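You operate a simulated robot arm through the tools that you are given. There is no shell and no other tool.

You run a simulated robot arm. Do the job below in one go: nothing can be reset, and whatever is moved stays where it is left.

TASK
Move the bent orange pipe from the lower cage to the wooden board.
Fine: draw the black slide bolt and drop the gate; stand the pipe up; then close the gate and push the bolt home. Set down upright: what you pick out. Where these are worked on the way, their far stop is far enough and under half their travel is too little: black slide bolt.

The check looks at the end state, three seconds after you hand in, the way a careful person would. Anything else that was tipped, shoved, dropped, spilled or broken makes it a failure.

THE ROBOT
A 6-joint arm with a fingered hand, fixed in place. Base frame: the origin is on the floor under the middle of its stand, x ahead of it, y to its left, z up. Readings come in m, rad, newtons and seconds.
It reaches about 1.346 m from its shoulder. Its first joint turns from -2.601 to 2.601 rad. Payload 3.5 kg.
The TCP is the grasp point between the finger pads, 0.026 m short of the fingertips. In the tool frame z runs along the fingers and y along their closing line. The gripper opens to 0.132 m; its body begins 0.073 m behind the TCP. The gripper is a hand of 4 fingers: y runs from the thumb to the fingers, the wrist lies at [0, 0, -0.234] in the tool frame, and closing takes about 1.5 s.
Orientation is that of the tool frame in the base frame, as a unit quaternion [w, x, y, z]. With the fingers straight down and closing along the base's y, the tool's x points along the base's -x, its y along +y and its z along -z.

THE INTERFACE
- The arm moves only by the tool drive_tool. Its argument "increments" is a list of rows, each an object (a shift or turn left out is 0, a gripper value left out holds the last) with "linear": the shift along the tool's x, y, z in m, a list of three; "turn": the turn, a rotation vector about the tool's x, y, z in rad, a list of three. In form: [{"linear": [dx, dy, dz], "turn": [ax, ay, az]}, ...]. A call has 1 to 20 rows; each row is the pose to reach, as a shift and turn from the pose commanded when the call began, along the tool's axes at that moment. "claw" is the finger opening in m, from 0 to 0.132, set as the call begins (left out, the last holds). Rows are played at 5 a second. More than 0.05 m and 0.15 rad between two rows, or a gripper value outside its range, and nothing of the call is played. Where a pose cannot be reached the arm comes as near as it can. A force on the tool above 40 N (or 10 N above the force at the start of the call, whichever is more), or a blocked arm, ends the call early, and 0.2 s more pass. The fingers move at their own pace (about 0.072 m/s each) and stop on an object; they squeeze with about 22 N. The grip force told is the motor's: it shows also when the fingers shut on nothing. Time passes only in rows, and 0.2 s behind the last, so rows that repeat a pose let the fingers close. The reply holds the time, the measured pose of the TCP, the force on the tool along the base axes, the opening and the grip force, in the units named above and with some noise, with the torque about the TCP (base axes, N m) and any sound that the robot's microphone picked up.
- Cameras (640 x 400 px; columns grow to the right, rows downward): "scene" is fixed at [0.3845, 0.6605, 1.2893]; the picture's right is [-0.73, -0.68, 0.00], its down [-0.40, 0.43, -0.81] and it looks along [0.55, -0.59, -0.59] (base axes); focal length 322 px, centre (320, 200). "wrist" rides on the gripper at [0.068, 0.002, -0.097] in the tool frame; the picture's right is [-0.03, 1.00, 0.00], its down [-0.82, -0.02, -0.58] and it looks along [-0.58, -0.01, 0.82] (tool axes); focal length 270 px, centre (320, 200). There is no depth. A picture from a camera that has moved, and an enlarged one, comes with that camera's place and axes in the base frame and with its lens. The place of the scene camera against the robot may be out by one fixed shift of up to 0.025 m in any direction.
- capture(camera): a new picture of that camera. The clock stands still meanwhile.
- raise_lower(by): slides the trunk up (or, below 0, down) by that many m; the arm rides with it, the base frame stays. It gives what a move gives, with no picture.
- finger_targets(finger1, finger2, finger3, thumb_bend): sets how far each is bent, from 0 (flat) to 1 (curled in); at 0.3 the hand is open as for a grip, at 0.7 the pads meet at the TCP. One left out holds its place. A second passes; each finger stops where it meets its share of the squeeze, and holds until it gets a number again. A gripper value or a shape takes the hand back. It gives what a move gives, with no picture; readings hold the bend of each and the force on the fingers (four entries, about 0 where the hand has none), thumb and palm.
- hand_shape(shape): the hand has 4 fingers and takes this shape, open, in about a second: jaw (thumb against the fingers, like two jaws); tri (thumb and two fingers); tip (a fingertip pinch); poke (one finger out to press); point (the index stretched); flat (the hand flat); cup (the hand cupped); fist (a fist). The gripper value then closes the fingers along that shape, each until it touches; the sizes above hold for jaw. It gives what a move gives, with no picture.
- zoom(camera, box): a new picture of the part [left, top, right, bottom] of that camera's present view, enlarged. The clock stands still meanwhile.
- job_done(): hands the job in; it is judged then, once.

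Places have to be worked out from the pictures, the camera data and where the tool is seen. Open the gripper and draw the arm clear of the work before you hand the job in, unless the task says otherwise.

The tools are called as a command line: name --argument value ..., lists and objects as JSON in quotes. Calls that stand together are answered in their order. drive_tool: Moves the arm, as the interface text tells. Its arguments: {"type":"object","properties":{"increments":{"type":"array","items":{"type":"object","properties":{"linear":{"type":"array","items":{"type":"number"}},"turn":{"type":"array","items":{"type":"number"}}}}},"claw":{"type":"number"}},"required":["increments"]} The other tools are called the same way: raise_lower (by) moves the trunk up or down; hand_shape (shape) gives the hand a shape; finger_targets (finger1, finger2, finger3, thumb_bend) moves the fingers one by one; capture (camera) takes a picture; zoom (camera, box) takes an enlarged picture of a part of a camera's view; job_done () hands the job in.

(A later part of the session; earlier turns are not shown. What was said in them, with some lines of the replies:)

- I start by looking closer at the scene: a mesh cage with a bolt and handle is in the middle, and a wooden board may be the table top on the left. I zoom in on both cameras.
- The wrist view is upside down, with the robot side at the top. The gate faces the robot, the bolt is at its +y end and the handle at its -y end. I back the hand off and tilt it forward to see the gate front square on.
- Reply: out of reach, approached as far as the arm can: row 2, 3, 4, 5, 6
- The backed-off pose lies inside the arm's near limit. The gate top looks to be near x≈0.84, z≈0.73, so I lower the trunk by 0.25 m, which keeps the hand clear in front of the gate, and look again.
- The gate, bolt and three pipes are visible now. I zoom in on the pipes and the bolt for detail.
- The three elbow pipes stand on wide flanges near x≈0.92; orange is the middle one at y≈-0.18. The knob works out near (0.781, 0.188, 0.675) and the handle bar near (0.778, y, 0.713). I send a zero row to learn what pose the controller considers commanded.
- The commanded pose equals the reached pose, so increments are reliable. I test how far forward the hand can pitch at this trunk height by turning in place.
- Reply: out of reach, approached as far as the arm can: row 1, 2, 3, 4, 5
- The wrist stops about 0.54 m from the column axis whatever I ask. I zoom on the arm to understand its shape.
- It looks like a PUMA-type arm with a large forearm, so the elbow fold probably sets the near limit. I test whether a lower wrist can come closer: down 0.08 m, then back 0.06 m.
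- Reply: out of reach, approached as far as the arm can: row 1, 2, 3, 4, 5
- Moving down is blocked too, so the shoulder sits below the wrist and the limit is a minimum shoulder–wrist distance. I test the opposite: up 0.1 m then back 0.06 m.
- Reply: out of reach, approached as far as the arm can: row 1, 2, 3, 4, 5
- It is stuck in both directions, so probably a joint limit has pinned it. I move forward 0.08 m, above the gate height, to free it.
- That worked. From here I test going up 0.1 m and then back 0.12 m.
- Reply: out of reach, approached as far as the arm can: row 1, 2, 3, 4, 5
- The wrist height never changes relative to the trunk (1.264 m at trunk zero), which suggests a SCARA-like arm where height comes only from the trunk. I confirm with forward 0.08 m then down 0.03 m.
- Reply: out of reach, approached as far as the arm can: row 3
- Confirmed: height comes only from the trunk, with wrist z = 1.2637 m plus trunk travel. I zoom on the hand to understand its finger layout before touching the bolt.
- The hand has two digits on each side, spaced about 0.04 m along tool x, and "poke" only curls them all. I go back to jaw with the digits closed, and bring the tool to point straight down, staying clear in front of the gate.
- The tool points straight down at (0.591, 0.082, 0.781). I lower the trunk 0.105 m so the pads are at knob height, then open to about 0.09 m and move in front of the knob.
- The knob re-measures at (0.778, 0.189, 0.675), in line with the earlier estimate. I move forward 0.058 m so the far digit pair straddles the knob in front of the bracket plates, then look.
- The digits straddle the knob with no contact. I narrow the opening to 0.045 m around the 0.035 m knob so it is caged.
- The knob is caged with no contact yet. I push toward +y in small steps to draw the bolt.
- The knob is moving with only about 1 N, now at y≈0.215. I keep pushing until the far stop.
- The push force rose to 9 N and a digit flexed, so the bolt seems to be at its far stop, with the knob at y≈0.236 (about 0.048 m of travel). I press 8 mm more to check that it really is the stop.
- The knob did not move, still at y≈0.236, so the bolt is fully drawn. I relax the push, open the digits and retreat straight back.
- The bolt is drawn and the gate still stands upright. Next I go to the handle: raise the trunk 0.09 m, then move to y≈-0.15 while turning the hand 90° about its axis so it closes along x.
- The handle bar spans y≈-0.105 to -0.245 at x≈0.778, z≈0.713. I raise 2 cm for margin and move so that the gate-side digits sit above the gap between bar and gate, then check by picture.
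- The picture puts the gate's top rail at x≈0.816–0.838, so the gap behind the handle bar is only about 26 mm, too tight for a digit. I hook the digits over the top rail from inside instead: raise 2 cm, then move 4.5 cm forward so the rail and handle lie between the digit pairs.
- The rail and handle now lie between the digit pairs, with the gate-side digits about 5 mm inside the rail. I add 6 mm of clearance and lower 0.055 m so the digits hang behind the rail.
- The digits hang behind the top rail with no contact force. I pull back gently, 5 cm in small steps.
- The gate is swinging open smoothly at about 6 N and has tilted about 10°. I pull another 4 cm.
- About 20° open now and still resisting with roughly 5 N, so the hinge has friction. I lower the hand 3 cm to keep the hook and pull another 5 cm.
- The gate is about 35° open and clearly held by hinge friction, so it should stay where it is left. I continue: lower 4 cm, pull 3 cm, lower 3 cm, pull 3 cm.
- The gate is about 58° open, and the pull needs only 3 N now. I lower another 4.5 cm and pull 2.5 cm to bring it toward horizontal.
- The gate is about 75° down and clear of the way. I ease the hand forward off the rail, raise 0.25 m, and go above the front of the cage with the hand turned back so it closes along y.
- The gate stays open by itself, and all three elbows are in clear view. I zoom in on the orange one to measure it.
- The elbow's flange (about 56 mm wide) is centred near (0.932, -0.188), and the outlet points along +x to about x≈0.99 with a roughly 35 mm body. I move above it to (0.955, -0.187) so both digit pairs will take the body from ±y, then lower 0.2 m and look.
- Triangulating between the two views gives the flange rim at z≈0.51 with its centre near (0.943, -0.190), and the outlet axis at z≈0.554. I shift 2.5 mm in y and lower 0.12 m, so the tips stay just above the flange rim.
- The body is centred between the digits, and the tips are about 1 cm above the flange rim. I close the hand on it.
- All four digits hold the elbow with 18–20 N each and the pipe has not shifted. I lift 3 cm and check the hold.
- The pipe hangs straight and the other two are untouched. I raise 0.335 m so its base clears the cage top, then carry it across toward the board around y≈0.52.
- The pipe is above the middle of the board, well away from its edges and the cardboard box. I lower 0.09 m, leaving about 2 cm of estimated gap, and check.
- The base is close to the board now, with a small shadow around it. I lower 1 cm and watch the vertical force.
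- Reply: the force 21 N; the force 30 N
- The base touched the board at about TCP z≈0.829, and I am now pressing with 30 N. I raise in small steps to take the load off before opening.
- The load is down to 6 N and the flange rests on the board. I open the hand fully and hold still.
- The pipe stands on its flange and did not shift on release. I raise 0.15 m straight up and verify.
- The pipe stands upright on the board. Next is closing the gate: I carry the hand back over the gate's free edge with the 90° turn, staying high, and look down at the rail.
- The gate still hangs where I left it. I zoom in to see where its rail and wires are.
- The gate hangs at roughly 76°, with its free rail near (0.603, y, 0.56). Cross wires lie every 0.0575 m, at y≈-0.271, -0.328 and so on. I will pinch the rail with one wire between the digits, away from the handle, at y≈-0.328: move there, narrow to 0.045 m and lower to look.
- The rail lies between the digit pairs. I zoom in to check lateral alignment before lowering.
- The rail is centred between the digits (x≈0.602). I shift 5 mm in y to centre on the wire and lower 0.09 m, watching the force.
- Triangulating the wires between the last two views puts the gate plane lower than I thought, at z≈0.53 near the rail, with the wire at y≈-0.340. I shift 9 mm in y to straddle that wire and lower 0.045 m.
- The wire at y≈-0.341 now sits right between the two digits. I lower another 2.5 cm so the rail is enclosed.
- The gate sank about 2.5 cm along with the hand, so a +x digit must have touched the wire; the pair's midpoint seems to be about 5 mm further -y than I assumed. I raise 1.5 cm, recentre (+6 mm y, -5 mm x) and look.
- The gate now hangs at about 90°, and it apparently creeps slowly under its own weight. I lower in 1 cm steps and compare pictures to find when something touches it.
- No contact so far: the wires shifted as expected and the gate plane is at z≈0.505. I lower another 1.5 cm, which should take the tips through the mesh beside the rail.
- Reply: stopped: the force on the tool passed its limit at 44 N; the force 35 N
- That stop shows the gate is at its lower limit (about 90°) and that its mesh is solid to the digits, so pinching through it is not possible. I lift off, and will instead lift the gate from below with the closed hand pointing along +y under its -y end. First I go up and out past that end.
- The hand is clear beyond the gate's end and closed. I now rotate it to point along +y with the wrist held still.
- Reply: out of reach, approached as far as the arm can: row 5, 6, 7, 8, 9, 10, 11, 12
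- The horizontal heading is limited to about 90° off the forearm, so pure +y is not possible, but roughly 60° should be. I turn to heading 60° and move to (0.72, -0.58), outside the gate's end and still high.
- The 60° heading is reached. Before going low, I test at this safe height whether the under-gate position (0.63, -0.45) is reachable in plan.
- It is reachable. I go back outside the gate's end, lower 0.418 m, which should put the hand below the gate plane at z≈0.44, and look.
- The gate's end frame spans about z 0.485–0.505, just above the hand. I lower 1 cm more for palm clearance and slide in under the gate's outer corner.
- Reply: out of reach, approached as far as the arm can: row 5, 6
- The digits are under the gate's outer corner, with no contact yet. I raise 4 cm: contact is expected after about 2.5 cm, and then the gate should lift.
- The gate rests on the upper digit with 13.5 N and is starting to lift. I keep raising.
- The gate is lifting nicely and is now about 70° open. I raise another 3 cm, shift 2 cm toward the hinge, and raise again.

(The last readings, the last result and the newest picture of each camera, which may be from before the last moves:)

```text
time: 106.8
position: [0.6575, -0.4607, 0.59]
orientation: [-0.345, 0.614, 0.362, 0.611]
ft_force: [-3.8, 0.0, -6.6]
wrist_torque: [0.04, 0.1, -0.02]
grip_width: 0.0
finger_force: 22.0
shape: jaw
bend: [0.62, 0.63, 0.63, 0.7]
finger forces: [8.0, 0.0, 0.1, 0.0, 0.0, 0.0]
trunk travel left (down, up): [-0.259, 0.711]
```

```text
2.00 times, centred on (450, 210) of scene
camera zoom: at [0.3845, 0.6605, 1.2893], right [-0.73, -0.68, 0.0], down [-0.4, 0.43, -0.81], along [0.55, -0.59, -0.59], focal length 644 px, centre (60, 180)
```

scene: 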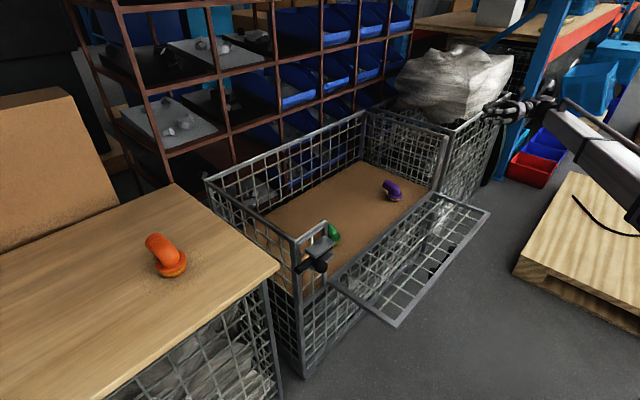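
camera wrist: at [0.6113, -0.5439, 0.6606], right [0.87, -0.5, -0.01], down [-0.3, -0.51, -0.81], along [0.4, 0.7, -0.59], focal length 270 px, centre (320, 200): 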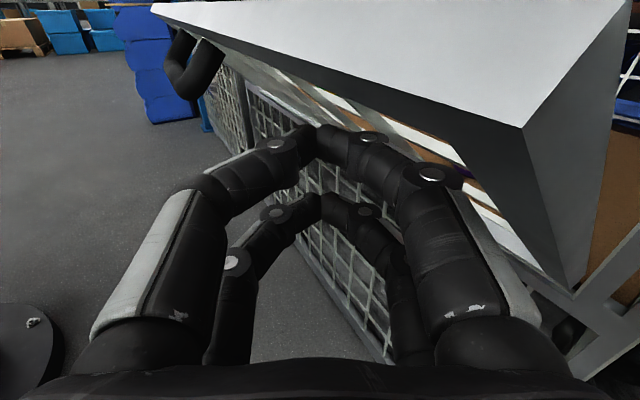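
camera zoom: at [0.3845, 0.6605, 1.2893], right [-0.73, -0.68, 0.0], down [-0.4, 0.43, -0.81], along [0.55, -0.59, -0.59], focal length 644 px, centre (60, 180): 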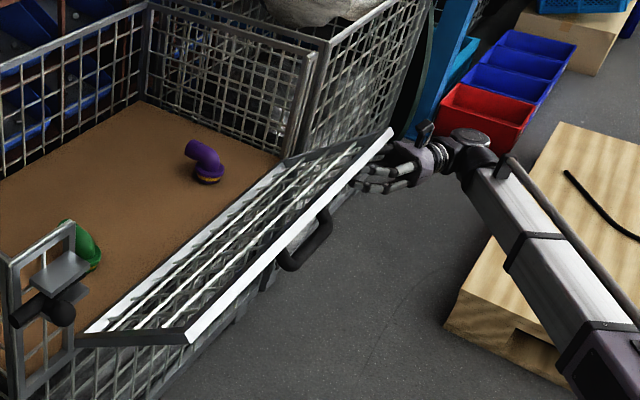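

The gate is about 50° open now and my hand is on its outer side. I continue pushing toward +x in steps, with small raises in between.

drive_tool --increments '[{"linear": [0, 0.0087, 0.005]}, {"linear": [0, 0.0173, 0.01]}, {"linear": [0, 0.026, 0.015]}]'

raise_lower --by 0.03

drive_tool --increments '[{"linear": [0, 0.0087, 0.005]}, {"linear": [0, 0.0173, 0.01]}, {"linear": [0, 0.026, 0.015]}]'

capture --camera "wrist"

zoom --camera "scene" --box '[330, 110, 570, 310]'

```text
time: 107.6
position: [0.6881, -0.4598, 0.5897]
orientation: [-0.345, 0.614, 0.362, 0.61]
ft_force: [-16.7, 0.1, -7.6]
wrist_torque: [0.11, -0.29, -0.27]
grip_width: 0.0
finger_force: 22.2
shape: jaw
bend: [0.62, 0.63, 0.63, 0.7]
finger forces: [17.6, 0.1, 0.1, 0.1, 0.1, 0.0]
trunk travel left (down, up): [-0.259, 0.711]
```

```text
time: 108.4
position: [0.6877, -0.4602, 0.6203]
orientation: [-0.345, 0.614, 0.362, 0.611]
ft_force: [-6.1, 0.4, -4.3]
wrist_torque: [0.01, 0.01, -0.04]
grip_width: 0.0
finger_force: 22.0
shape: jaw
bend: [0.62, 0.63, 0.63, 0.7]
finger forces: [7.8, 0.1, 0.1, 0.0, 0.0, 0.0]
trunk travel left (down, up): [-0.289, 0.681]
```

```text
time: 109.2
position: [0.7176, -0.4606, 0.6207]
orientation: [-0.345, 0.614, 0.362, 0.611]
ft_force: [-16.1, -0.3, -3.6]
wrist_torque: [0.03, -0.36, -0.16]
grip_width: 0.0001
finger_force: 22.1
shape: jaw
bend: [0.62, 0.63, 0.63, 0.7]
finger forces: [15.5, 0.0, 0.0, 0.1, 0.0, 0.0]
trunk travel left (down, up): [-0.289, 0.681]
```

```text
taken
camera wrist: at [0.6704, -0.5436, 0.6909], right [0.87, -0.5, -0.01], down [-0.3, -0.51, -0.81], along [0.4, 0.7, -0.59], focal length 270 px, centre (320, 200)
```

wrist: 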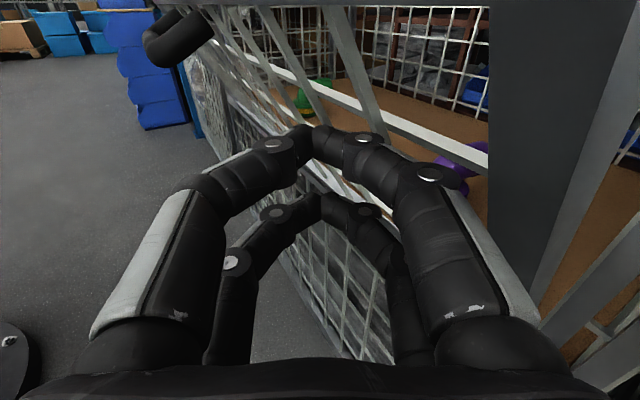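

```text
2.00 times, centred on (450, 210) of scene
camera zoom: at [0.3845, 0.6605, 1.2893], right [-0.73, -0.68, 0.0], down [-0.4, 0.43, -0.81], along [0.55, -0.59, -0.59], focal length 644 px, centre (60, 180)
```

zoom: 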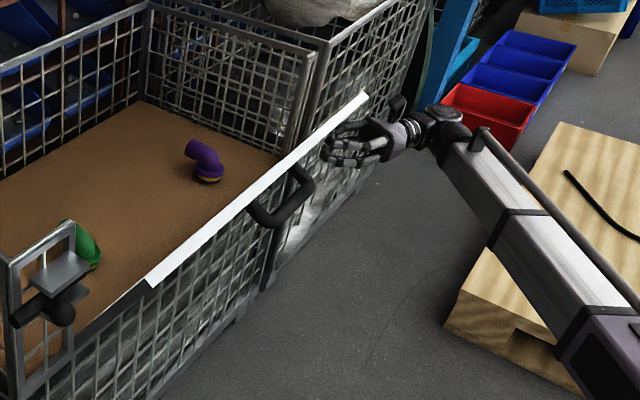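

The gate is about 30° open now. I raise 3 cm and push another 3 cm.

raise_lower --by 0.03

drive_tool --increments '[{"linear": [0, 0.0087, 0.005]}, {"linear": [0, 0.0173, 0.01]}, {"linear": [0, 0.026, 0.015]}]'

capture --camera "wrist"

zoom --camera "scene" --box '[290, 110, 530, 310]'

```text
time: 109.9
position: [0.7171, -0.4609, 0.651]
orientation: [-0.345, 0.613, 0.362, 0.611]
ft_force: [-7.8, -0.3, -0.8]
wrist_torque: [-0.02, -0.1, -0.05]
grip_width: 0.0
finger_force: 21.8
shape: jaw
bend: [0.62, 0.63, 0.63, 0.7]
finger forces: [7.2, 0.0, 0.0, 0.0, 0.0, 0.1]
trunk travel left (down, up): [-0.319, 0.651]
```

```text
time: 110.7
position: [0.7472, -0.4598, 0.6512]
orientation: [-0.345, 0.614, 0.361, 0.611]
ft_force: [-13.2, -0.5, -0.3]
wrist_torque: [0.01, -0.31, -0.09]
grip_width: 0.0
finger_force: 22.2
shape: jaw
bend: [0.62, 0.63, 0.63, 0.7]
finger forces: [12.7, 0.1, 0.1, 0.1, 0.0, 0.0]
trunk travel left (down, up): [-0.319, 0.651]
```

```text
taken
camera wrist: at [0.7002, -0.5436, 0.7211], right [0.87, -0.5, -0.01], down [-0.3, -0.51, -0.81], along [0.4, 0.7, -0.59], focal length 270 px, centre (320, 200)
```

wrist: 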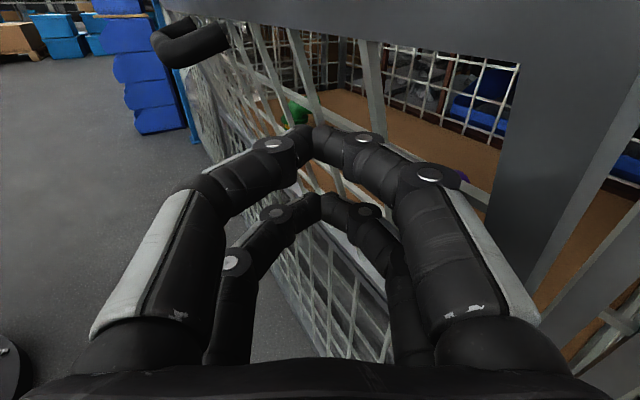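

```text
2.00 times, centred on (410, 210) of scene
camera zoom: at [0.3845, 0.6605, 1.2893], right [-0.73, -0.68, 0.0], down [-0.4, 0.43, -0.81], along [0.55, -0.59, -0.59], focal length 644 px, centre (140, 180)
```

zoom: 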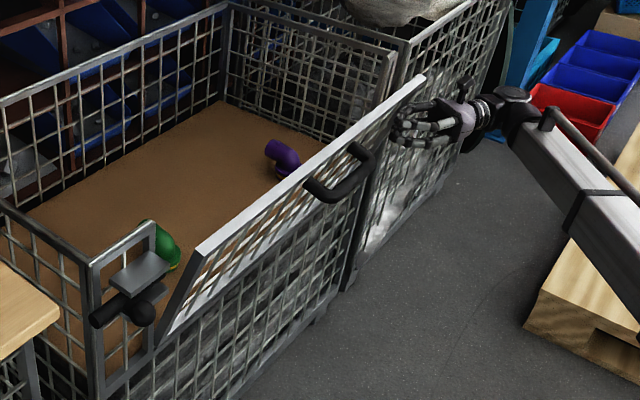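

About 18° remains. I raise 2 cm and push 2 cm more.

raise_lower --by 0.02

drive_tool --increments '[{"linear": [0, 0.0087, 0.005]}, {"linear": [0, 0.0173, 0.01]}]'

capture --camera "wrist"

zoom --camera "scene" --box '[290, 90, 530, 290]'

```text
time: 111.4
position: [0.7483, -0.4599, 0.6691]
orientation: [-0.345, 0.614, 0.361, 0.611]
ft_force: [-6.2, 0.1, -1.0]
wrist_torque: [0.0, -0.12, -0.03]
grip_width: 0.0
finger_force: 22.4
shape: jaw
bend: [0.62, 0.63, 0.63, 0.7]
finger forces: [7.6, 0.1, 0.1, 0.1, 0.0, 0.0]
trunk travel left (down, up): [-0.339, 0.631]
```

```text
time: 112.0
position: [0.7672, -0.4598, 0.6702]
orientation: [-0.345, 0.614, 0.362, 0.611]
ft_force: [-11.3, 1.5, 0.4]
wrist_torque: [-0.01, -0.26, -0.02]
grip_width: 0.0
finger_force: 22.5
shape: jaw
bend: [0.62, 0.63, 0.63, 0.7]
finger forces: [10.6, 0.0, 0.1, 0.0, 0.0, 0.0]
trunk travel left (down, up): [-0.339, 0.631]
```

```text
taken
camera wrist: at [0.7205, -0.5431, 0.7412], right [0.87, -0.5, -0.01], down [-0.3, -0.51, -0.81], along [0.4, 0.7, -0.59], focal length 270 px, centre (320, 200)
```

wrist: 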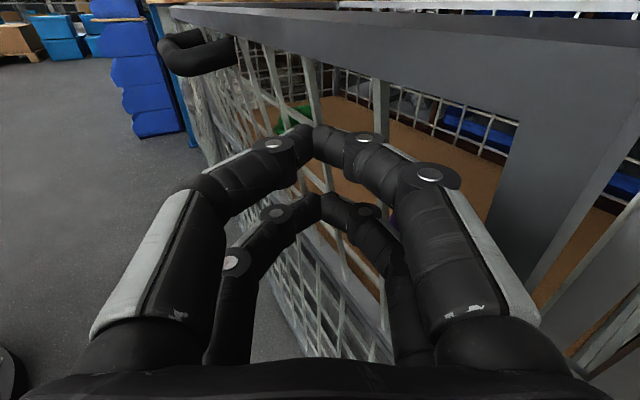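

```text
2.00 times, centred on (410, 190) of scene
camera zoom: at [0.3845, 0.6605, 1.2893], right [-0.73, -0.68, 0.0], down [-0.4, 0.43, -0.81], along [0.55, -0.59, -0.59], focal length 644 px, centre (140, 220)
```

zoom: 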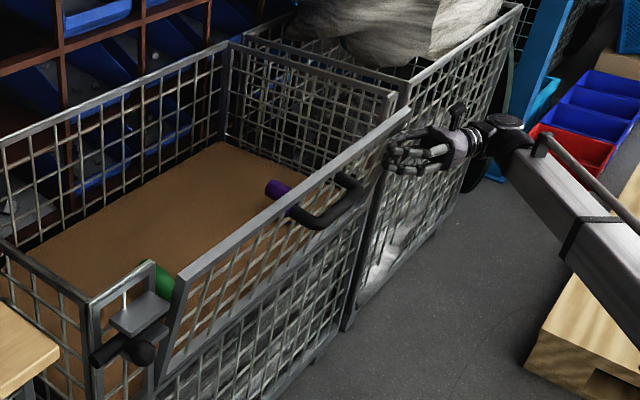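

About 10° remains. To keep the palm clear of the cage post, I back off 1 cm, shift 6 cm toward the gate's middle, and push again.

drive_tool --increments '[{"linear": [0, -0.0087, -0.005]}, {"linear": [0, -0.0237, 0.021]}, {"linear": [0, -0.0387, 0.047]}, {"linear": [0, -0.03, 0.052]}, {"linear": [0, -0.0213, 0.057]}, {"linear": [0, -0.0127, 0.062]}]'

capture --camera "wrist"

zoom --camera "scene" --box '[290, 90, 530, 290]'

```text
time: 113.4
position: [0.7875, -0.3993, 0.6703]
orientation: [-0.346, 0.614, 0.362, 0.61]
ft_force: [-10.1, 0.8, 1.9]
wrist_torque: [-0.08, -0.24, -0.01]
grip_width: 0.0
finger_force: 22.0
shape: jaw
bend: [0.62, 0.63, 0.63, 0.7]
finger forces: [10.1, 0.0, 0.1, 0.0, 0.1, 0.0]
trunk travel left (down, up): [-0.339, 0.631]
```

```text
taken
camera wrist: at [0.7405, -0.4823, 0.7411], right [0.87, -0.5, -0.01], down [-0.3, -0.51, -0.81], along [0.4, 0.7, -0.59], focal length 270 px, centre (320, 200)
```

wrist: 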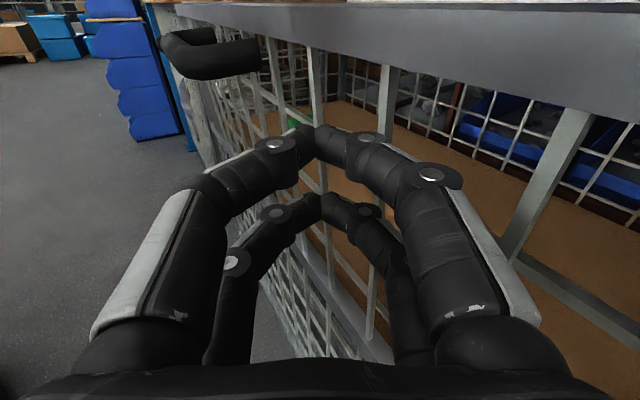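

```text
2.00 times, centred on (410, 190) of scene
camera zoom: at [0.3845, 0.6605, 1.2893], right [-0.73, -0.68, 0.0], down [-0.4, 0.43, -0.81], along [0.55, -0.59, -0.59], focal length 644 px, centre (140, 220)
```

zoom: 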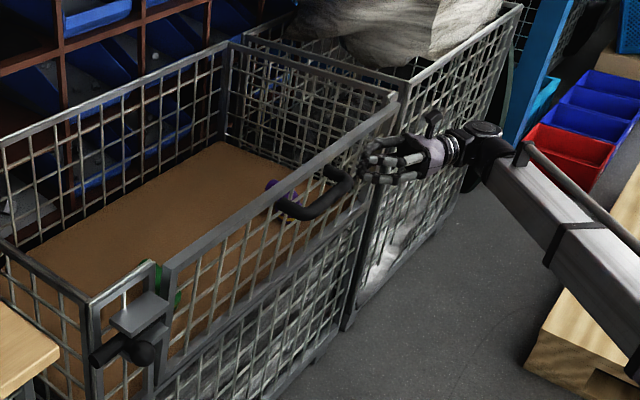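

Almost closed. I push on in 5 mm steps until the closed stop is felt.

drive_tool --increments '[{"linear": [0, 0.0043, 0.0025]}, {"linear": [0, 0.0087, 0.005]}, {"linear": [0, 0.013, 0.0075]}]'

zoom --camera "scene" --box '[280, 100, 480, 280]'

zoom --camera "scene" --box '[290, 190, 370, 270]'

```text
time: 114.2
position: [0.8025, -0.401, 0.6705]
orientation: [-0.345, 0.614, 0.363, 0.61]
ft_force: [-11.3, 0.8, 4.0]
wrist_torque: [-0.06, 0.0, -0.05]
grip_width: 0.0
finger_force: 21.6
shape: jaw
bend: [0.62, 0.63, 0.62, 0.7]
finger forces: [3.5, 7.9, 0.0, 0.0, 0.1, 0.1]
trunk travel left (down, up): [-0.339, 0.631]
```

```text
2.22 times, centred on (380, 190) of scene
camera zoom: at [0.3845, 0.6605, 1.2893], right [-0.73, -0.68, 0.0], down [-0.4, 0.43, -0.81], along [0.55, -0.59, -0.59], focal length 716 px, centre (187, 222)
```

zoom: 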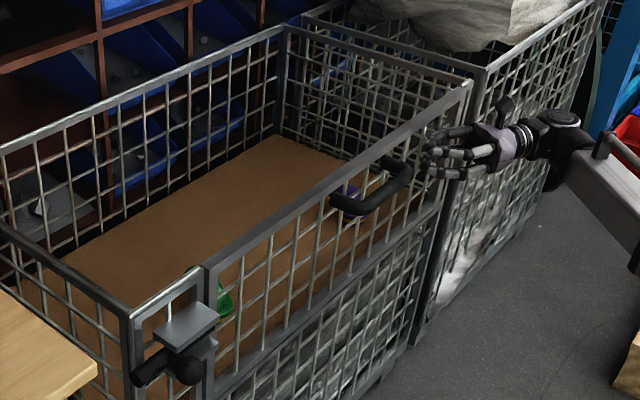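

```text
5.00 times, centred on (330, 230) of scene
camera zoom: at [0.3845, 0.6605, 1.2893], right [-0.73, -0.68, 0.0], down [-0.4, 0.43, -0.81], along [0.55, -0.59, -0.59], focal length 1611 px, centre (270, 50)
```

zoom: 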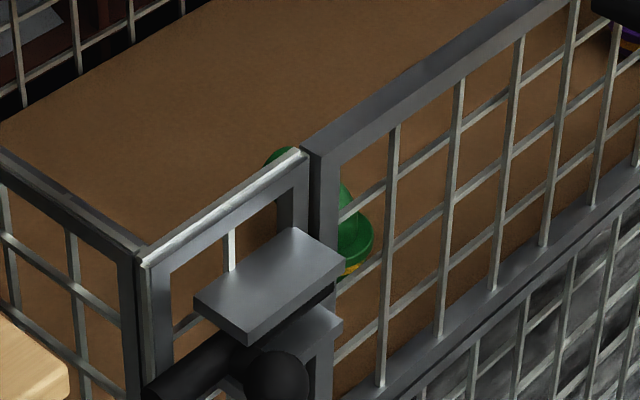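

The gate looks nearly flush. I press a little further to seat it fully.

drive_tool --increments '[{"linear": [0, 0.0026, 0.0015]}, {"linear": [0, 0.0052, 0.003]}, {"linear": [0, 0.0078, 0.0045]}]'

zoom --camera "scene" --box '[290, 190, 370, 270]'

capture --camera "wrist"

```text
time: 114.9
position: [0.8048, -0.4011, 0.6703]
orientation: [-0.347, 0.614, 0.364, 0.609]
ft_force: [-14.4, -2.4, 2.0]
wrist_torque: [-0.02, -0.12, -0.13]
grip_width: 0.0002
finger_force: 22.0
shape: jaw
bend: [0.62, 0.62, 0.62, 0.7]
finger forces: [8.7, 6.1, 0.0, 0.1, 0.0, 0.0]
trunk travel left (down, up): [-0.339, 0.631]
stopped in row 3: the force on the tool passed its limit at 43 N (the readings are from after the stop); the commanded pose is now the measured one
```

```text
5.00 times, centred on (330, 230) of scene
camera zoom: at [0.3845, 0.6605, 1.2893], right [-0.73, -0.68, 0.0], down [-0.4, 0.43, -0.81], along [0.55, -0.59, -0.59], focal length 1611 px, centre (270, 50)
```

zoom: 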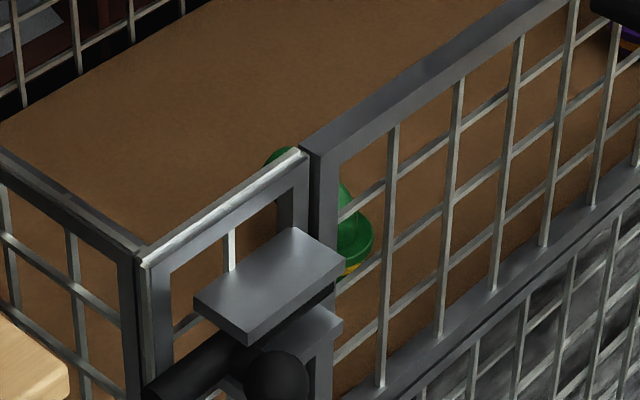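

```text
taken
camera wrist: at [0.758, -0.4841, 0.741], right [0.87, -0.5, -0.01], down [-0.3, -0.51, -0.81], along [0.4, 0.7, -0.59], focal length 270 px, centre (320, 200)
```

wrist: 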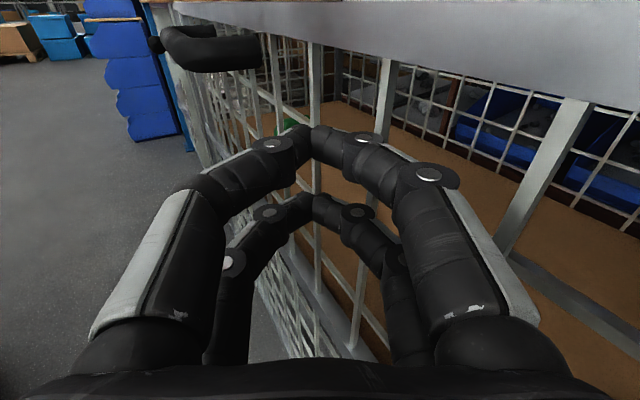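

The force spiked at 43 N with no further motion, so the gate is seated against its closed stop. I back away 12 cm and check that it stays closed.

drive_tool --increments '[{"linear": [0, -0.0087, -0.005]}, {"linear": [0, -0.026, -0.015]}, {"linear": [0, -0.052, -0.03]}, {"linear": [0, -0.078, -0.045]}, {"linear": [0, -0.104, -0.06]}]'

capture --camera "wrist"

capture --camera "scene"

```text
time: 116.1
position: [0.6859, -0.4015, 0.6692]
orientation: [-0.345, 0.615, 0.363, 0.609]
ft_force: [0.2, 0.0, -0.5]
wrist_torque: [0.02, -0.04, 0.03]
grip_width: 0.0002
finger_force: 22.3
shape: jaw
bend: [0.62, 0.62, 0.63, 0.7]
finger forces: [0.0, 0.1, 0.0, 0.0, 0.0, 0.0]
trunk travel left (down, up): [-0.339, 0.631]
```

```text
taken
camera wrist: at [0.6401, -0.4847, 0.74], right [0.87, -0.5, -0.01], down [-0.3, -0.51, -0.8], along [0.4, 0.7, -0.59], focal length 270 px, centre (320, 200)
```

wrist: 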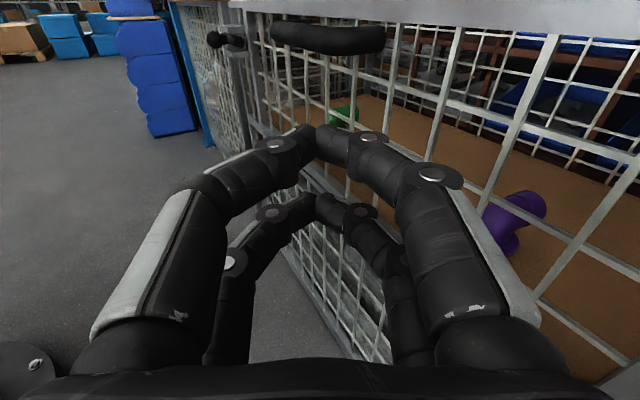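

```text
taken
```

scene: 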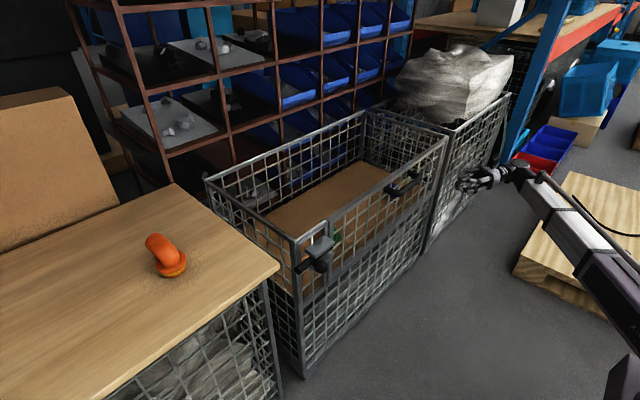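

The gate stays shut after I let go. Next is the bolt: I raise the trunk 0.24 m and rotate the hand back to pointing down with the wrist held still.

raise_lower --by 0.24

drive_tool --increments '[{"linear": [-0.0305, 0, -0.002], "turn": [0, -0.1309, 0]}, {"linear": [-0.0606, 0, -0.008], "turn": [0, -0.2618, 0]}, {"linear": [-0.0895, 0, -0.0178], "turn": [0, -0.3927, 0]}, {"linear": [-0.117, 0, -0.0314], "turn": [0, -0.5236, 0]}, {"linear": [-0.1425, 0, -0.0484], "turn": [0, -0.6545, 0]}, {"linear": [-0.1655, 0, -0.0685], "turn": [0, -0.7854, 0]}, {"linear": [-0.1856, 0, -0.0915], "turn": [0, -0.9163, 0]}, {"linear": [-0.2027, 0, -0.117], "turn": [0, -1.0472, 0]}, {"linear": [-0.2162, 0, -0.1445], "turn": [0, -1.1781, 0]}, {"linear": [-0.226, 0, -0.1734], "turn": [0, -1.309, 0]}, {"linear": [-0.232, 0, -0.2035], "turn": [0, -1.4399, 0]}, {"linear": [-0.234, 0, -0.234], "turn": [0, -1.5708, 0]}]'

capture --camera "scene"

```text
time: 118.6
position: [0.6873, -0.4018, 0.9081]
orientation: [-0.345, 0.615, 0.363, 0.609]
ft_force: [-0.3, 1.3, 0.1]
wrist_torque: [0.0, -0.02, 0.01]
grip_width: 0.0
finger_force: 21.9
shape: jaw
bend: [0.62, 0.62, 0.63, 0.7]
finger forces: [0.0, 0.0, 0.1, 0.0, 0.1, 0.0]
trunk travel left (down, up): [-0.579, 0.391]
```

```text
time: 121.2
position: [0.5716, -0.6107, 0.6806]
orientation: [0.014, 0.865, 0.501, -0.005]
ft_force: [-0.1, -0.4, -0.1]
wrist_torque: [-0.02, 0.01, 0.0]
grip_width: 0.0001
finger_force: 21.9
shape: jaw
bend: [0.62, 0.62, 0.63, 0.7]
finger forces: [0.0, 0.1, 0.0, 0.0, 0.0, 0.0]
trunk travel left (down, up): [-0.579, 0.391]
```

```text
taken
```

scene: 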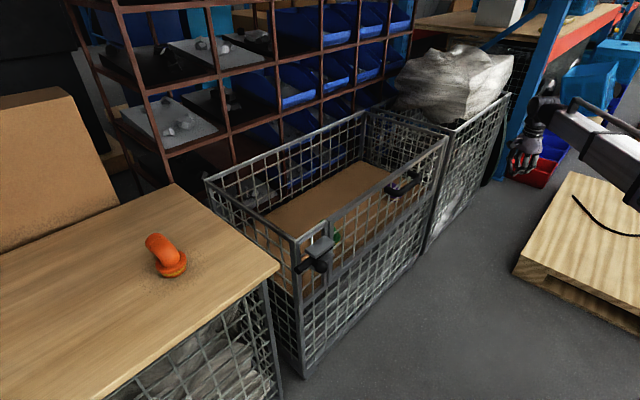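

The hand points down again with a small residual tilt. I move along in front of the gate to the drawn bolt while turning back to the original yaw, opening to 0.09 m.

drive_tool --increments '[{"linear": [0.0387, -0.0182, -0.0012], "turn": [-0.0006, 0.0017, -0.1046]}, {"linear": [0.0774, -0.0365, -0.0025], "turn": [-0.0012, 0.0034, -0.2092]}, {"linear": [0.1161, -0.0547, -0.0037], "turn": [-0.0018, 0.0051, -0.3138]}, {"linear": [0.1548, -0.0729, -0.0049], "turn": [-0.0024, 0.0068, -0.4184]}, {"linear": [0.1935, -0.0912, -0.0061], "turn": [-0.003, 0.0085, -0.523]}, {"linear": [0.2322, -0.1094, -0.0074], "turn": [-0.0036, 0.0101, -0.6276]}, {"linear": [0.2709, -0.1276, -0.0086], "turn": [-0.0042, 0.0118, -0.7322]}, {"linear": [0.3096, -0.1458, -0.0098], "turn": [-0.0048, 0.0135, -0.8368]}, {"linear": [0.3483, -0.1641, -0.011], "turn": [-0.0054, 0.0152, -0.9414]}, {"linear": [0.387, -0.1823, -0.0123], "turn": [-0.006, 0.0169, -1.046]}, {"linear": [0.4256, -0.2005, -0.0135], "turn": [-0.0066, 0.0186, -1.1506]}, {"linear": [0.4643, -0.2188, -0.0147], "turn": [-0.0072, 0.0203, -1.2552]}, {"linear": [0.503, -0.237, -0.0159], "turn": [-0.0078, 0.022, -1.3598]}, {"linear": [0.5417, -0.2552, -0.0172], "turn": [-0.0084, 0.0237, -1.4644]}, {"linear": [0.5804, -0.2735, -0.0184], "turn": [-0.009, 0.0254, -1.569]}, {"linear": [0.6191, -0.2917, -0.0196], "turn": [-0.0096, 0.027, -1.6736]}, {"linear": [0.6578, -0.3099, -0.0208], "turn": [-0.0102, 0.0287, -1.7782]}, {"linear": [0.6965, -0.3281, -0.0221], "turn": [-0.0108, 0.0304, -1.8828]}, {"linear": [0.7352, -0.3464, -0.0233], "turn": [-0.0114, 0.0321, -1.9874]}, {"linear": [0.7739, -0.3646, -0.0245], "turn": [-0.012, 0.0338, -2.092]}]' --claw 0.09

capture --camera "wrist"

capture --camera "scene"

```text
time: 125.4
position: [0.6412, 0.2412, 0.6795]
orientation: [-0.002, -0.001, 1.0, 0.002]
ft_force: [-0.2, -0.8, -0.9]
wrist_torque: [0.01, -0.03, -0.04]
grip_width: 0.0898
finger_force: 0.1
shape: jaw
bend: [0.69, 0.69, 0.69, 0.6]
finger forces: [0.0, 0.0, 0.0, 0.0, 0.0, 0.0]
trunk travel left (down, up): [-0.579, 0.391]
```

```text
taken
camera wrist: at [0.5723, 0.2435, 0.7776], right [0.02, 1.0, 0.0], down [0.82, -0.02, 0.58], along [0.58, -0.01, -0.82], focal length 270 px, centre (320, 200)
```

wrist: 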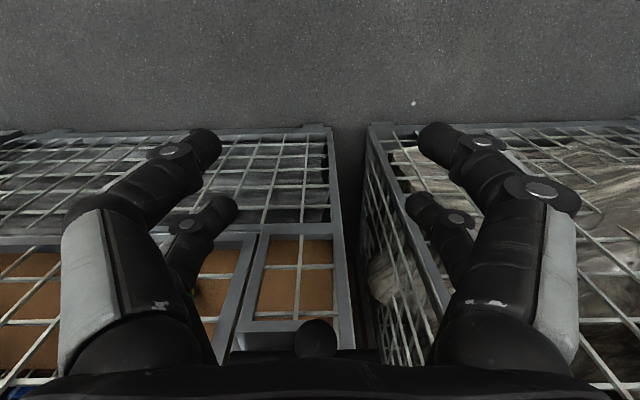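

```text
taken
```

scene: 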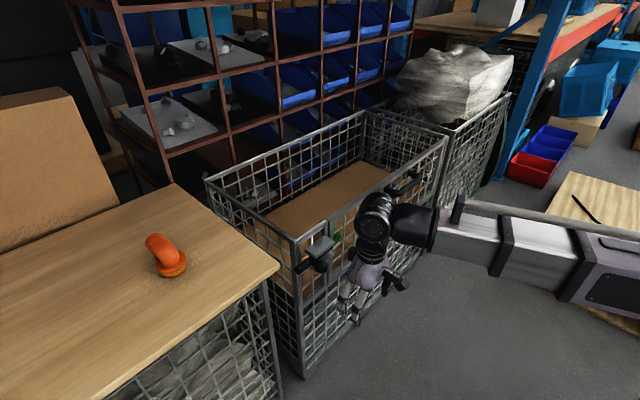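

I am back in front of the drawn bolt, in the same pose as before. I lower 4 mm, move forward to straddle the knob, then close to 0.042 m around it.

raise_lower --by -0.004

drive_tool --increments '[{"linear": [-0.03, 0, 0]}, {"linear": [-0.06, 0, 0]}, {"linear": [-0.085, 0, 0]}, {"linear": [-0.108, 0, 0]}, {"linear": [-0.108, 0, 0]}]'

capture --camera "wrist"

```text
time: 126.0
position: [0.6396, 0.2413, 0.6757]
orientation: [0.0, -0.001, 1.0, 0.001]
ft_force: [0.0, 0.2, 0.0]
wrist_torque: [-0.02, 0.02, 0.0]
grip_width: 0.0897
finger_force: 0.1
shape: jaw
bend: [0.69, 0.69, 0.69, 0.6]
finger forces: [0.0, 0.0, 0.0, 0.0, 0.1, 0.0]
trunk travel left (down, up): [-0.575, 0.395]
```

```text
time: 127.2
position: [0.7497, 0.2414, 0.6766]
orientation: [0.0, -0.001, 1.0, 0.002]
ft_force: [-0.5, -0.8, -0.1]
wrist_torque: [0.02, -0.02, -0.01]
grip_width: 0.0897
finger_force: 0.1
shape: jaw
bend: [0.69, 0.69, 0.69, 0.6]
finger forces: [0.0, 0.0, 0.0, 0.1, 0.1, 0.1]
trunk travel left (down, up): [-0.575, 0.395]
```

```text
taken
camera wrist: at [0.6808, 0.2425, 0.7735], right [0.02, 1.0, 0.0], down [0.82, -0.02, 0.58], along [0.58, -0.01, -0.82], focal length 270 px, centre (320, 200)
```

wrist: 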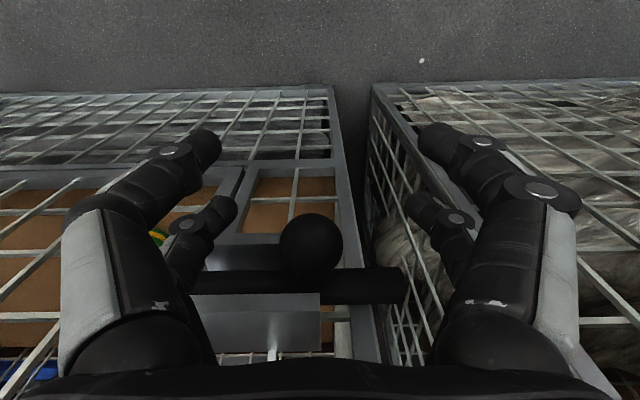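

The knob sits between the digits. I narrow to 0.042 m and push toward -y in small steps to send the bolt home.

drive_tool --increments '[{"linear": [0, 0, 0]}, {"linear": [0, 0, 0]}, {"linear": [0, 0, 0]}, {"linear": [0, 0, 0]}]' --claw 0.042

drive_tool --increments '[{"linear": [0, -0.008, 0]}, {"linear": [0, -0.016, 0]}, {"linear": [0, -0.024, 0]}, {"linear": [0, -0.032, 0]}]'

capture --camera "wrist"

```text
time: 128.2
position: [0.7498, 0.2418, 0.6762]
orientation: [0.0, -0.001, 1.0, 0.001]
ft_force: [-0.1, -0.4, -0.3]
wrist_torque: [0.03, -0.01, -0.01]
grip_width: 0.0422
finger_force: 0.0
shape: jaw
bend: [0.73, 0.73, 0.73, 0.7]
finger forces: [0.0, 0.0, 0.0, 0.1, 0.0, 0.1]
trunk travel left (down, up): [-0.575, 0.395]
```

```text
time: 129.2
position: [0.7468, 0.2096, 0.6752]
orientation: [0.0, 0.0, 1.0, 0.002]
ft_force: [-0.4, 1.6, -0.6]
wrist_torque: [0.03, -0.01, 0.05]
grip_width: 0.0427
finger_force: 0.1
shape: jaw
bend: [0.73, 0.73, 0.73, 0.7]
finger forces: [0.1, 1.2, 0.0, 0.0, 0.0, 0.1]
trunk travel left (down, up): [-0.575, 0.395]
```

```text
taken
camera wrist: at [0.6802, 0.2113, 0.7735], right [0.02, 1.0, 0.0], down [0.82, -0.02, 0.58], along [0.58, -0.01, -0.82], focal length 270 px, centre (320, 200)
```

wrist: 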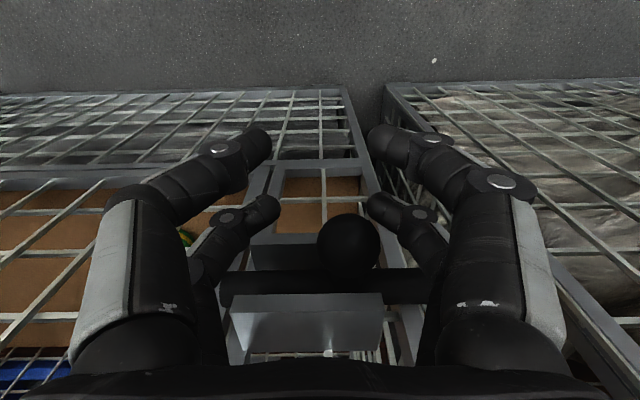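

The bolt is moving with about 1.5 N, and the rod is starting to cross onto the gate's stile. I keep pushing until its home stop.

drive_tool --increments '[{"linear": [0, -0.008, 0]}, {"linear": [0, -0.016, 0]}, {"linear": [0, -0.024, 0]}, {"linear": [0, -0.032, 0]}]'

capture --camera "wrist"

```text
time: 130.2
position: [0.7488, 0.1779, 0.6763]
orientation: [0.0, -0.001, 1.0, 0.001]
ft_force: [0.0, 0.2, 0.1]
wrist_torque: [0.01, 0.02, 0.02]
grip_width: 0.0424
finger_force: 0.0
shape: jaw
bend: [0.73, 0.73, 0.73, 0.7]
finger forces: [0.0, 0.3, 0.0, 0.0, 0.0, 0.0]
trunk travel left (down, up): [-0.575, 0.395]
```

```text
taken
camera wrist: at [0.6804, 0.179, 0.7736], right [0.02, 1.0, 0.0], down [0.82, -0.02, 0.58], along [0.58, -0.01, -0.82], focal length 270 px, centre (320, 200)
```

wrist: 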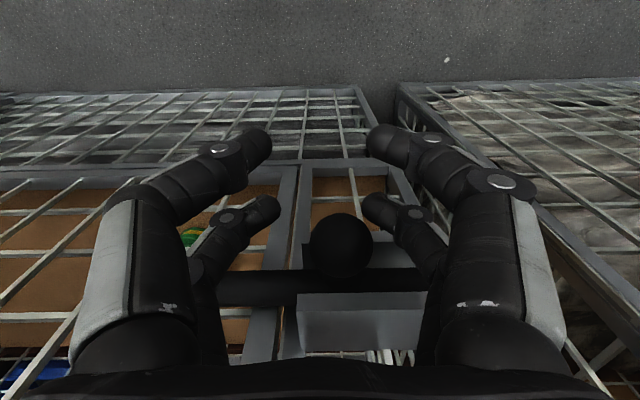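

The knob is at y≈0.188, its original place. I push another 1.2 cm to confirm it is against the home stop.

drive_tool --increments '[{"linear": [0, -0.006, 0]}, {"linear": [0, -0.012, 0]}, {"linear": [0, -0.016, 0]}]'

capture --camera "wrist"

```text
time: 130.9
position: [0.7483, 0.1629, 0.6761]
orientation: [0.001, -0.001, 1.0, 0.001]
ft_force: [-0.4, 8.0, 0.9]
wrist_torque: [0.19, 0.0, 0.15]
grip_width: 0.0462
finger_force: 0.0
shape: jaw
bend: [0.73, 0.71, 0.73, 0.7]
finger forces: [0.0, 5.3, 0.1, 0.0, 0.0, 0.0]
trunk travel left (down, up): [-0.575, 0.395]
```

```text
taken
camera wrist: at [0.6801, 0.1638, 0.7736], right [0.02, 1.0, 0.0], down [0.82, -0.02, 0.58], along [0.58, -0.01, -0.82], focal length 270 px, centre (320, 200)
```

wrist: 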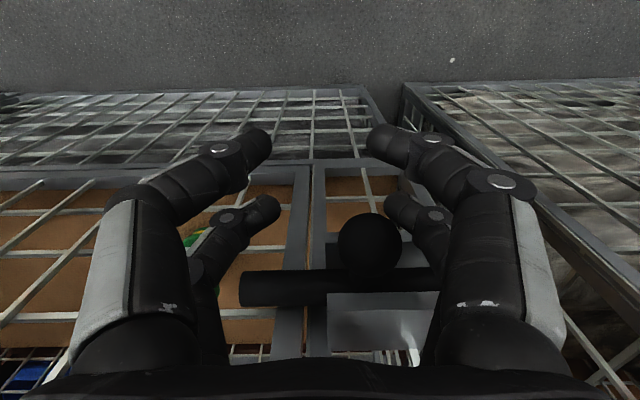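

The knob holds at y≈0.19 against 8 N, so the bolt is fully home. I relax, centre on the knob, open and retreat.

drive_tool --increments '[{"linear": [0, 0.012, 0]}, {"linear": [0, 0.025, 0]}]'

drive_tool --increments '[{"linear": [0, 0, 0]}, {"linear": [0, 0, 0]}, {"linear": [0, 0, 0]}, {"linear": [0.03, 0, 0]}, {"linear": [0.06, 0, 0]}, {"linear": [0.1, 0, 0]}]' --claw 0.09

raise_lower --by 0.3

capture --camera "wrist"

capture --camera "scene"

```text
time: 131.6
position: [0.7476, 0.1868, 0.6765]
orientation: [0.0, 0.0, 1.0, 0.001]
ft_force: [-0.2, 0.2, -0.6]
wrist_torque: [0.03, -0.01, -0.03]
grip_width: 0.0424
finger_force: 0.1
shape: jaw
bend: [0.73, 0.73, 0.73, 0.7]
finger forces: [0.1, 0.1, 0.1, 0.0, 0.0, 0.0]
trunk travel left (down, up): [-0.575, 0.395]
```

```text
time: 132.9
position: [0.6482, 0.186, 0.6759]
orientation: [0.0, -0.002, 1.0, 0.002]
ft_force: [0.4, -0.1, -0.1]
wrist_torque: [-0.02, -0.01, 0.01]
grip_width: 0.0897
finger_force: 0.1
shape: jaw
bend: [0.69, 0.69, 0.69, 0.6]
finger forces: [0.0, 0.1, 0.0, 0.1, 0.1, 0.0]
trunk travel left (down, up): [-0.575, 0.395]
```

```text
time: 135.9
position: [0.6488, 0.187, 0.9764]
orientation: [0.0, 0.0, 1.0, 0.001]
ft_force: [-0.2, 0.3, 0.2]
wrist_torque: [-0.02, 0.03, -0.03]
grip_width: 0.0896
finger_force: 0.1
shape: jaw
bend: [0.69, 0.69, 0.69, 0.6]
finger forces: [0.1, 0.0, 0.0, 0.1, 0.1, 0.1]
trunk travel left (down, up): [-0.875, 0.095]
```

```text
taken
camera wrist: at [0.5805, 0.1871, 1.0735], right [0.02, 1.0, 0.0], down [0.82, -0.02, 0.58], along [0.58, -0.01, -0.82], focal length 270 px, centre (320, 200)
```

wrist: 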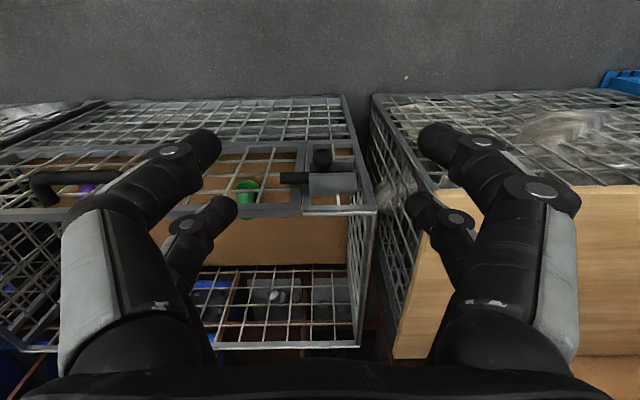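

```text
taken
```

scene: 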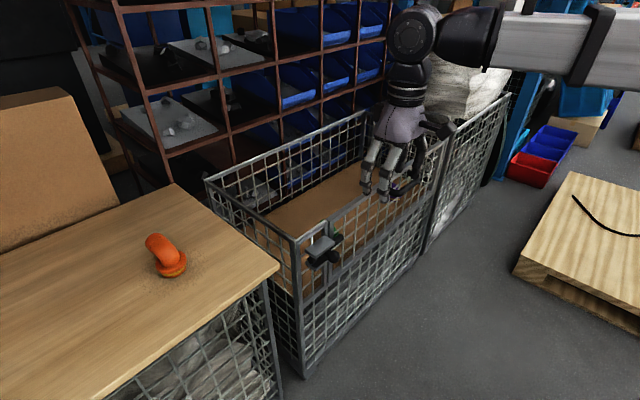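

The bolt is home and the hand is clear. I open the gripper fully, move back near the start pose and inspect the final state.

drive_tool --increments '[{"linear": [0, -0.04, 0]}, {"linear": [0, -0.08, 0]}, {"linear": [0, -0.12, 0]}, {"linear": [0, -0.146, 0]}, {"linear": [0, -0.146, 0]}]' --claw 0.132

zoom --camera "scene" --box '[280, 160, 440, 280]'

zoom --camera "scene" --box '[100, 200, 240, 300]'

capture --camera "wrist"

```text
time: 137.2
position: [0.6481, 0.0385, 0.9763]
orientation: [0.0, -0.002, 1.0, 0.001]
ft_force: [-0.1, 0.5, -0.1]
wrist_torque: [0.01, -0.02, 0.05]
grip_width: 0.132
finger_force: 0.0
shape: jaw
bend: [0.3, 0.3, 0.3, 0.3]
finger forces: [0.1, 0.1, 0.1, 0.0, 0.0, 0.1]
trunk travel left (down, up): [-0.875, 0.095]
```

```text
3.33 times, centred on (360, 220) of scene
camera zoom: at [0.3845, 0.6605, 1.2893], right [-0.73, -0.68, 0.0], down [-0.4, 0.43, -0.81], along [0.55, -0.59, -0.59], focal length 1074 px, centre (187, 133)
```

zoom: 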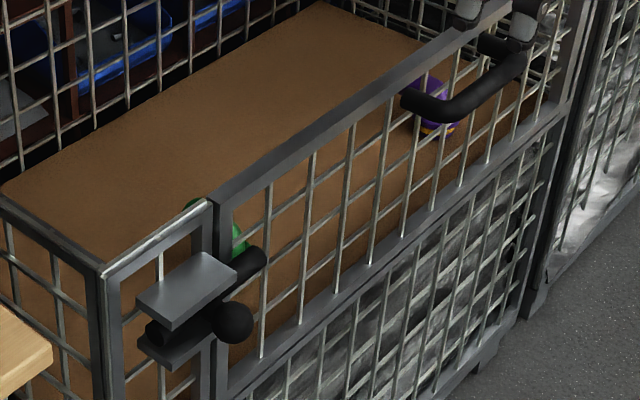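

```text
4.00 times, centred on (170, 250) of scene
camera zoom: at [0.3845, 0.6605, 1.2893], right [-0.73, -0.68, 0.0], down [-0.4, 0.43, -0.81], along [0.55, -0.59, -0.59], focal length 1289 px, centre (920, 0)
```

zoom: 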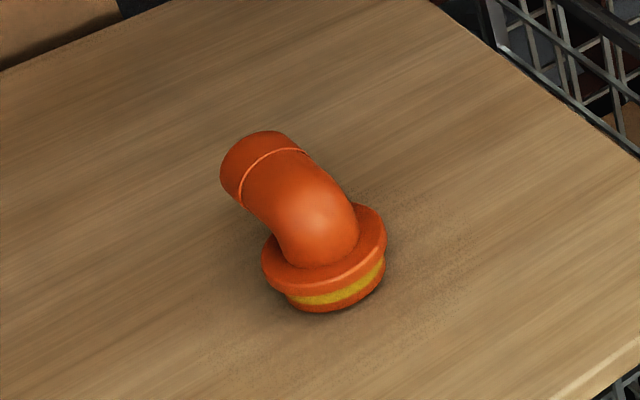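

```text
taken
camera wrist: at [0.5804, 0.0402, 1.0736], right [0.02, 1.0, 0.0], down [0.82, -0.02, 0.58], along [0.58, -0.01, -0.82], focal length 270 px, centre (320, 200)
```

wrist: 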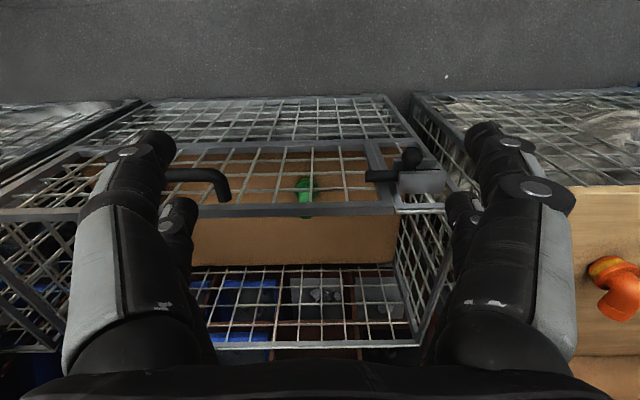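

The gate and bolt look exactly as in the first picture, green and purple stand where they were, and the orange elbow stands flat on its flange on the board. The arm is clear with the hand open, so I hand the job in.

job_done

```text
The job is handed in.
```

The orange elbow pipe is now standing upright on its flange on the wooden board. The gate is closed again and the black slide bolt is home. I have handed the job in, but I haven't seen the result of the check.

- **Bolt:** I drew it to its far stop, about 48 mm of travel. At the end I pushed it back until the knob stopped at its original position.
- **Gate:** I lowered it to about 75° open, and it sank to its 90° stop by the time I came to close it. I closed it by lifting it from underneath and pushing it up against its closed stop. It stayed shut when I let go, before I set the bolt.
- **Contact with the gate:** While trying to grip the open gate through its mesh, I pressed down on it until the force limit stopped me at about 44 N. It showed no damage afterwards.
- **Other pipes:** The green and purple pipes stayed where they were.

The arm is clear of the cage and board, with the gripper open.
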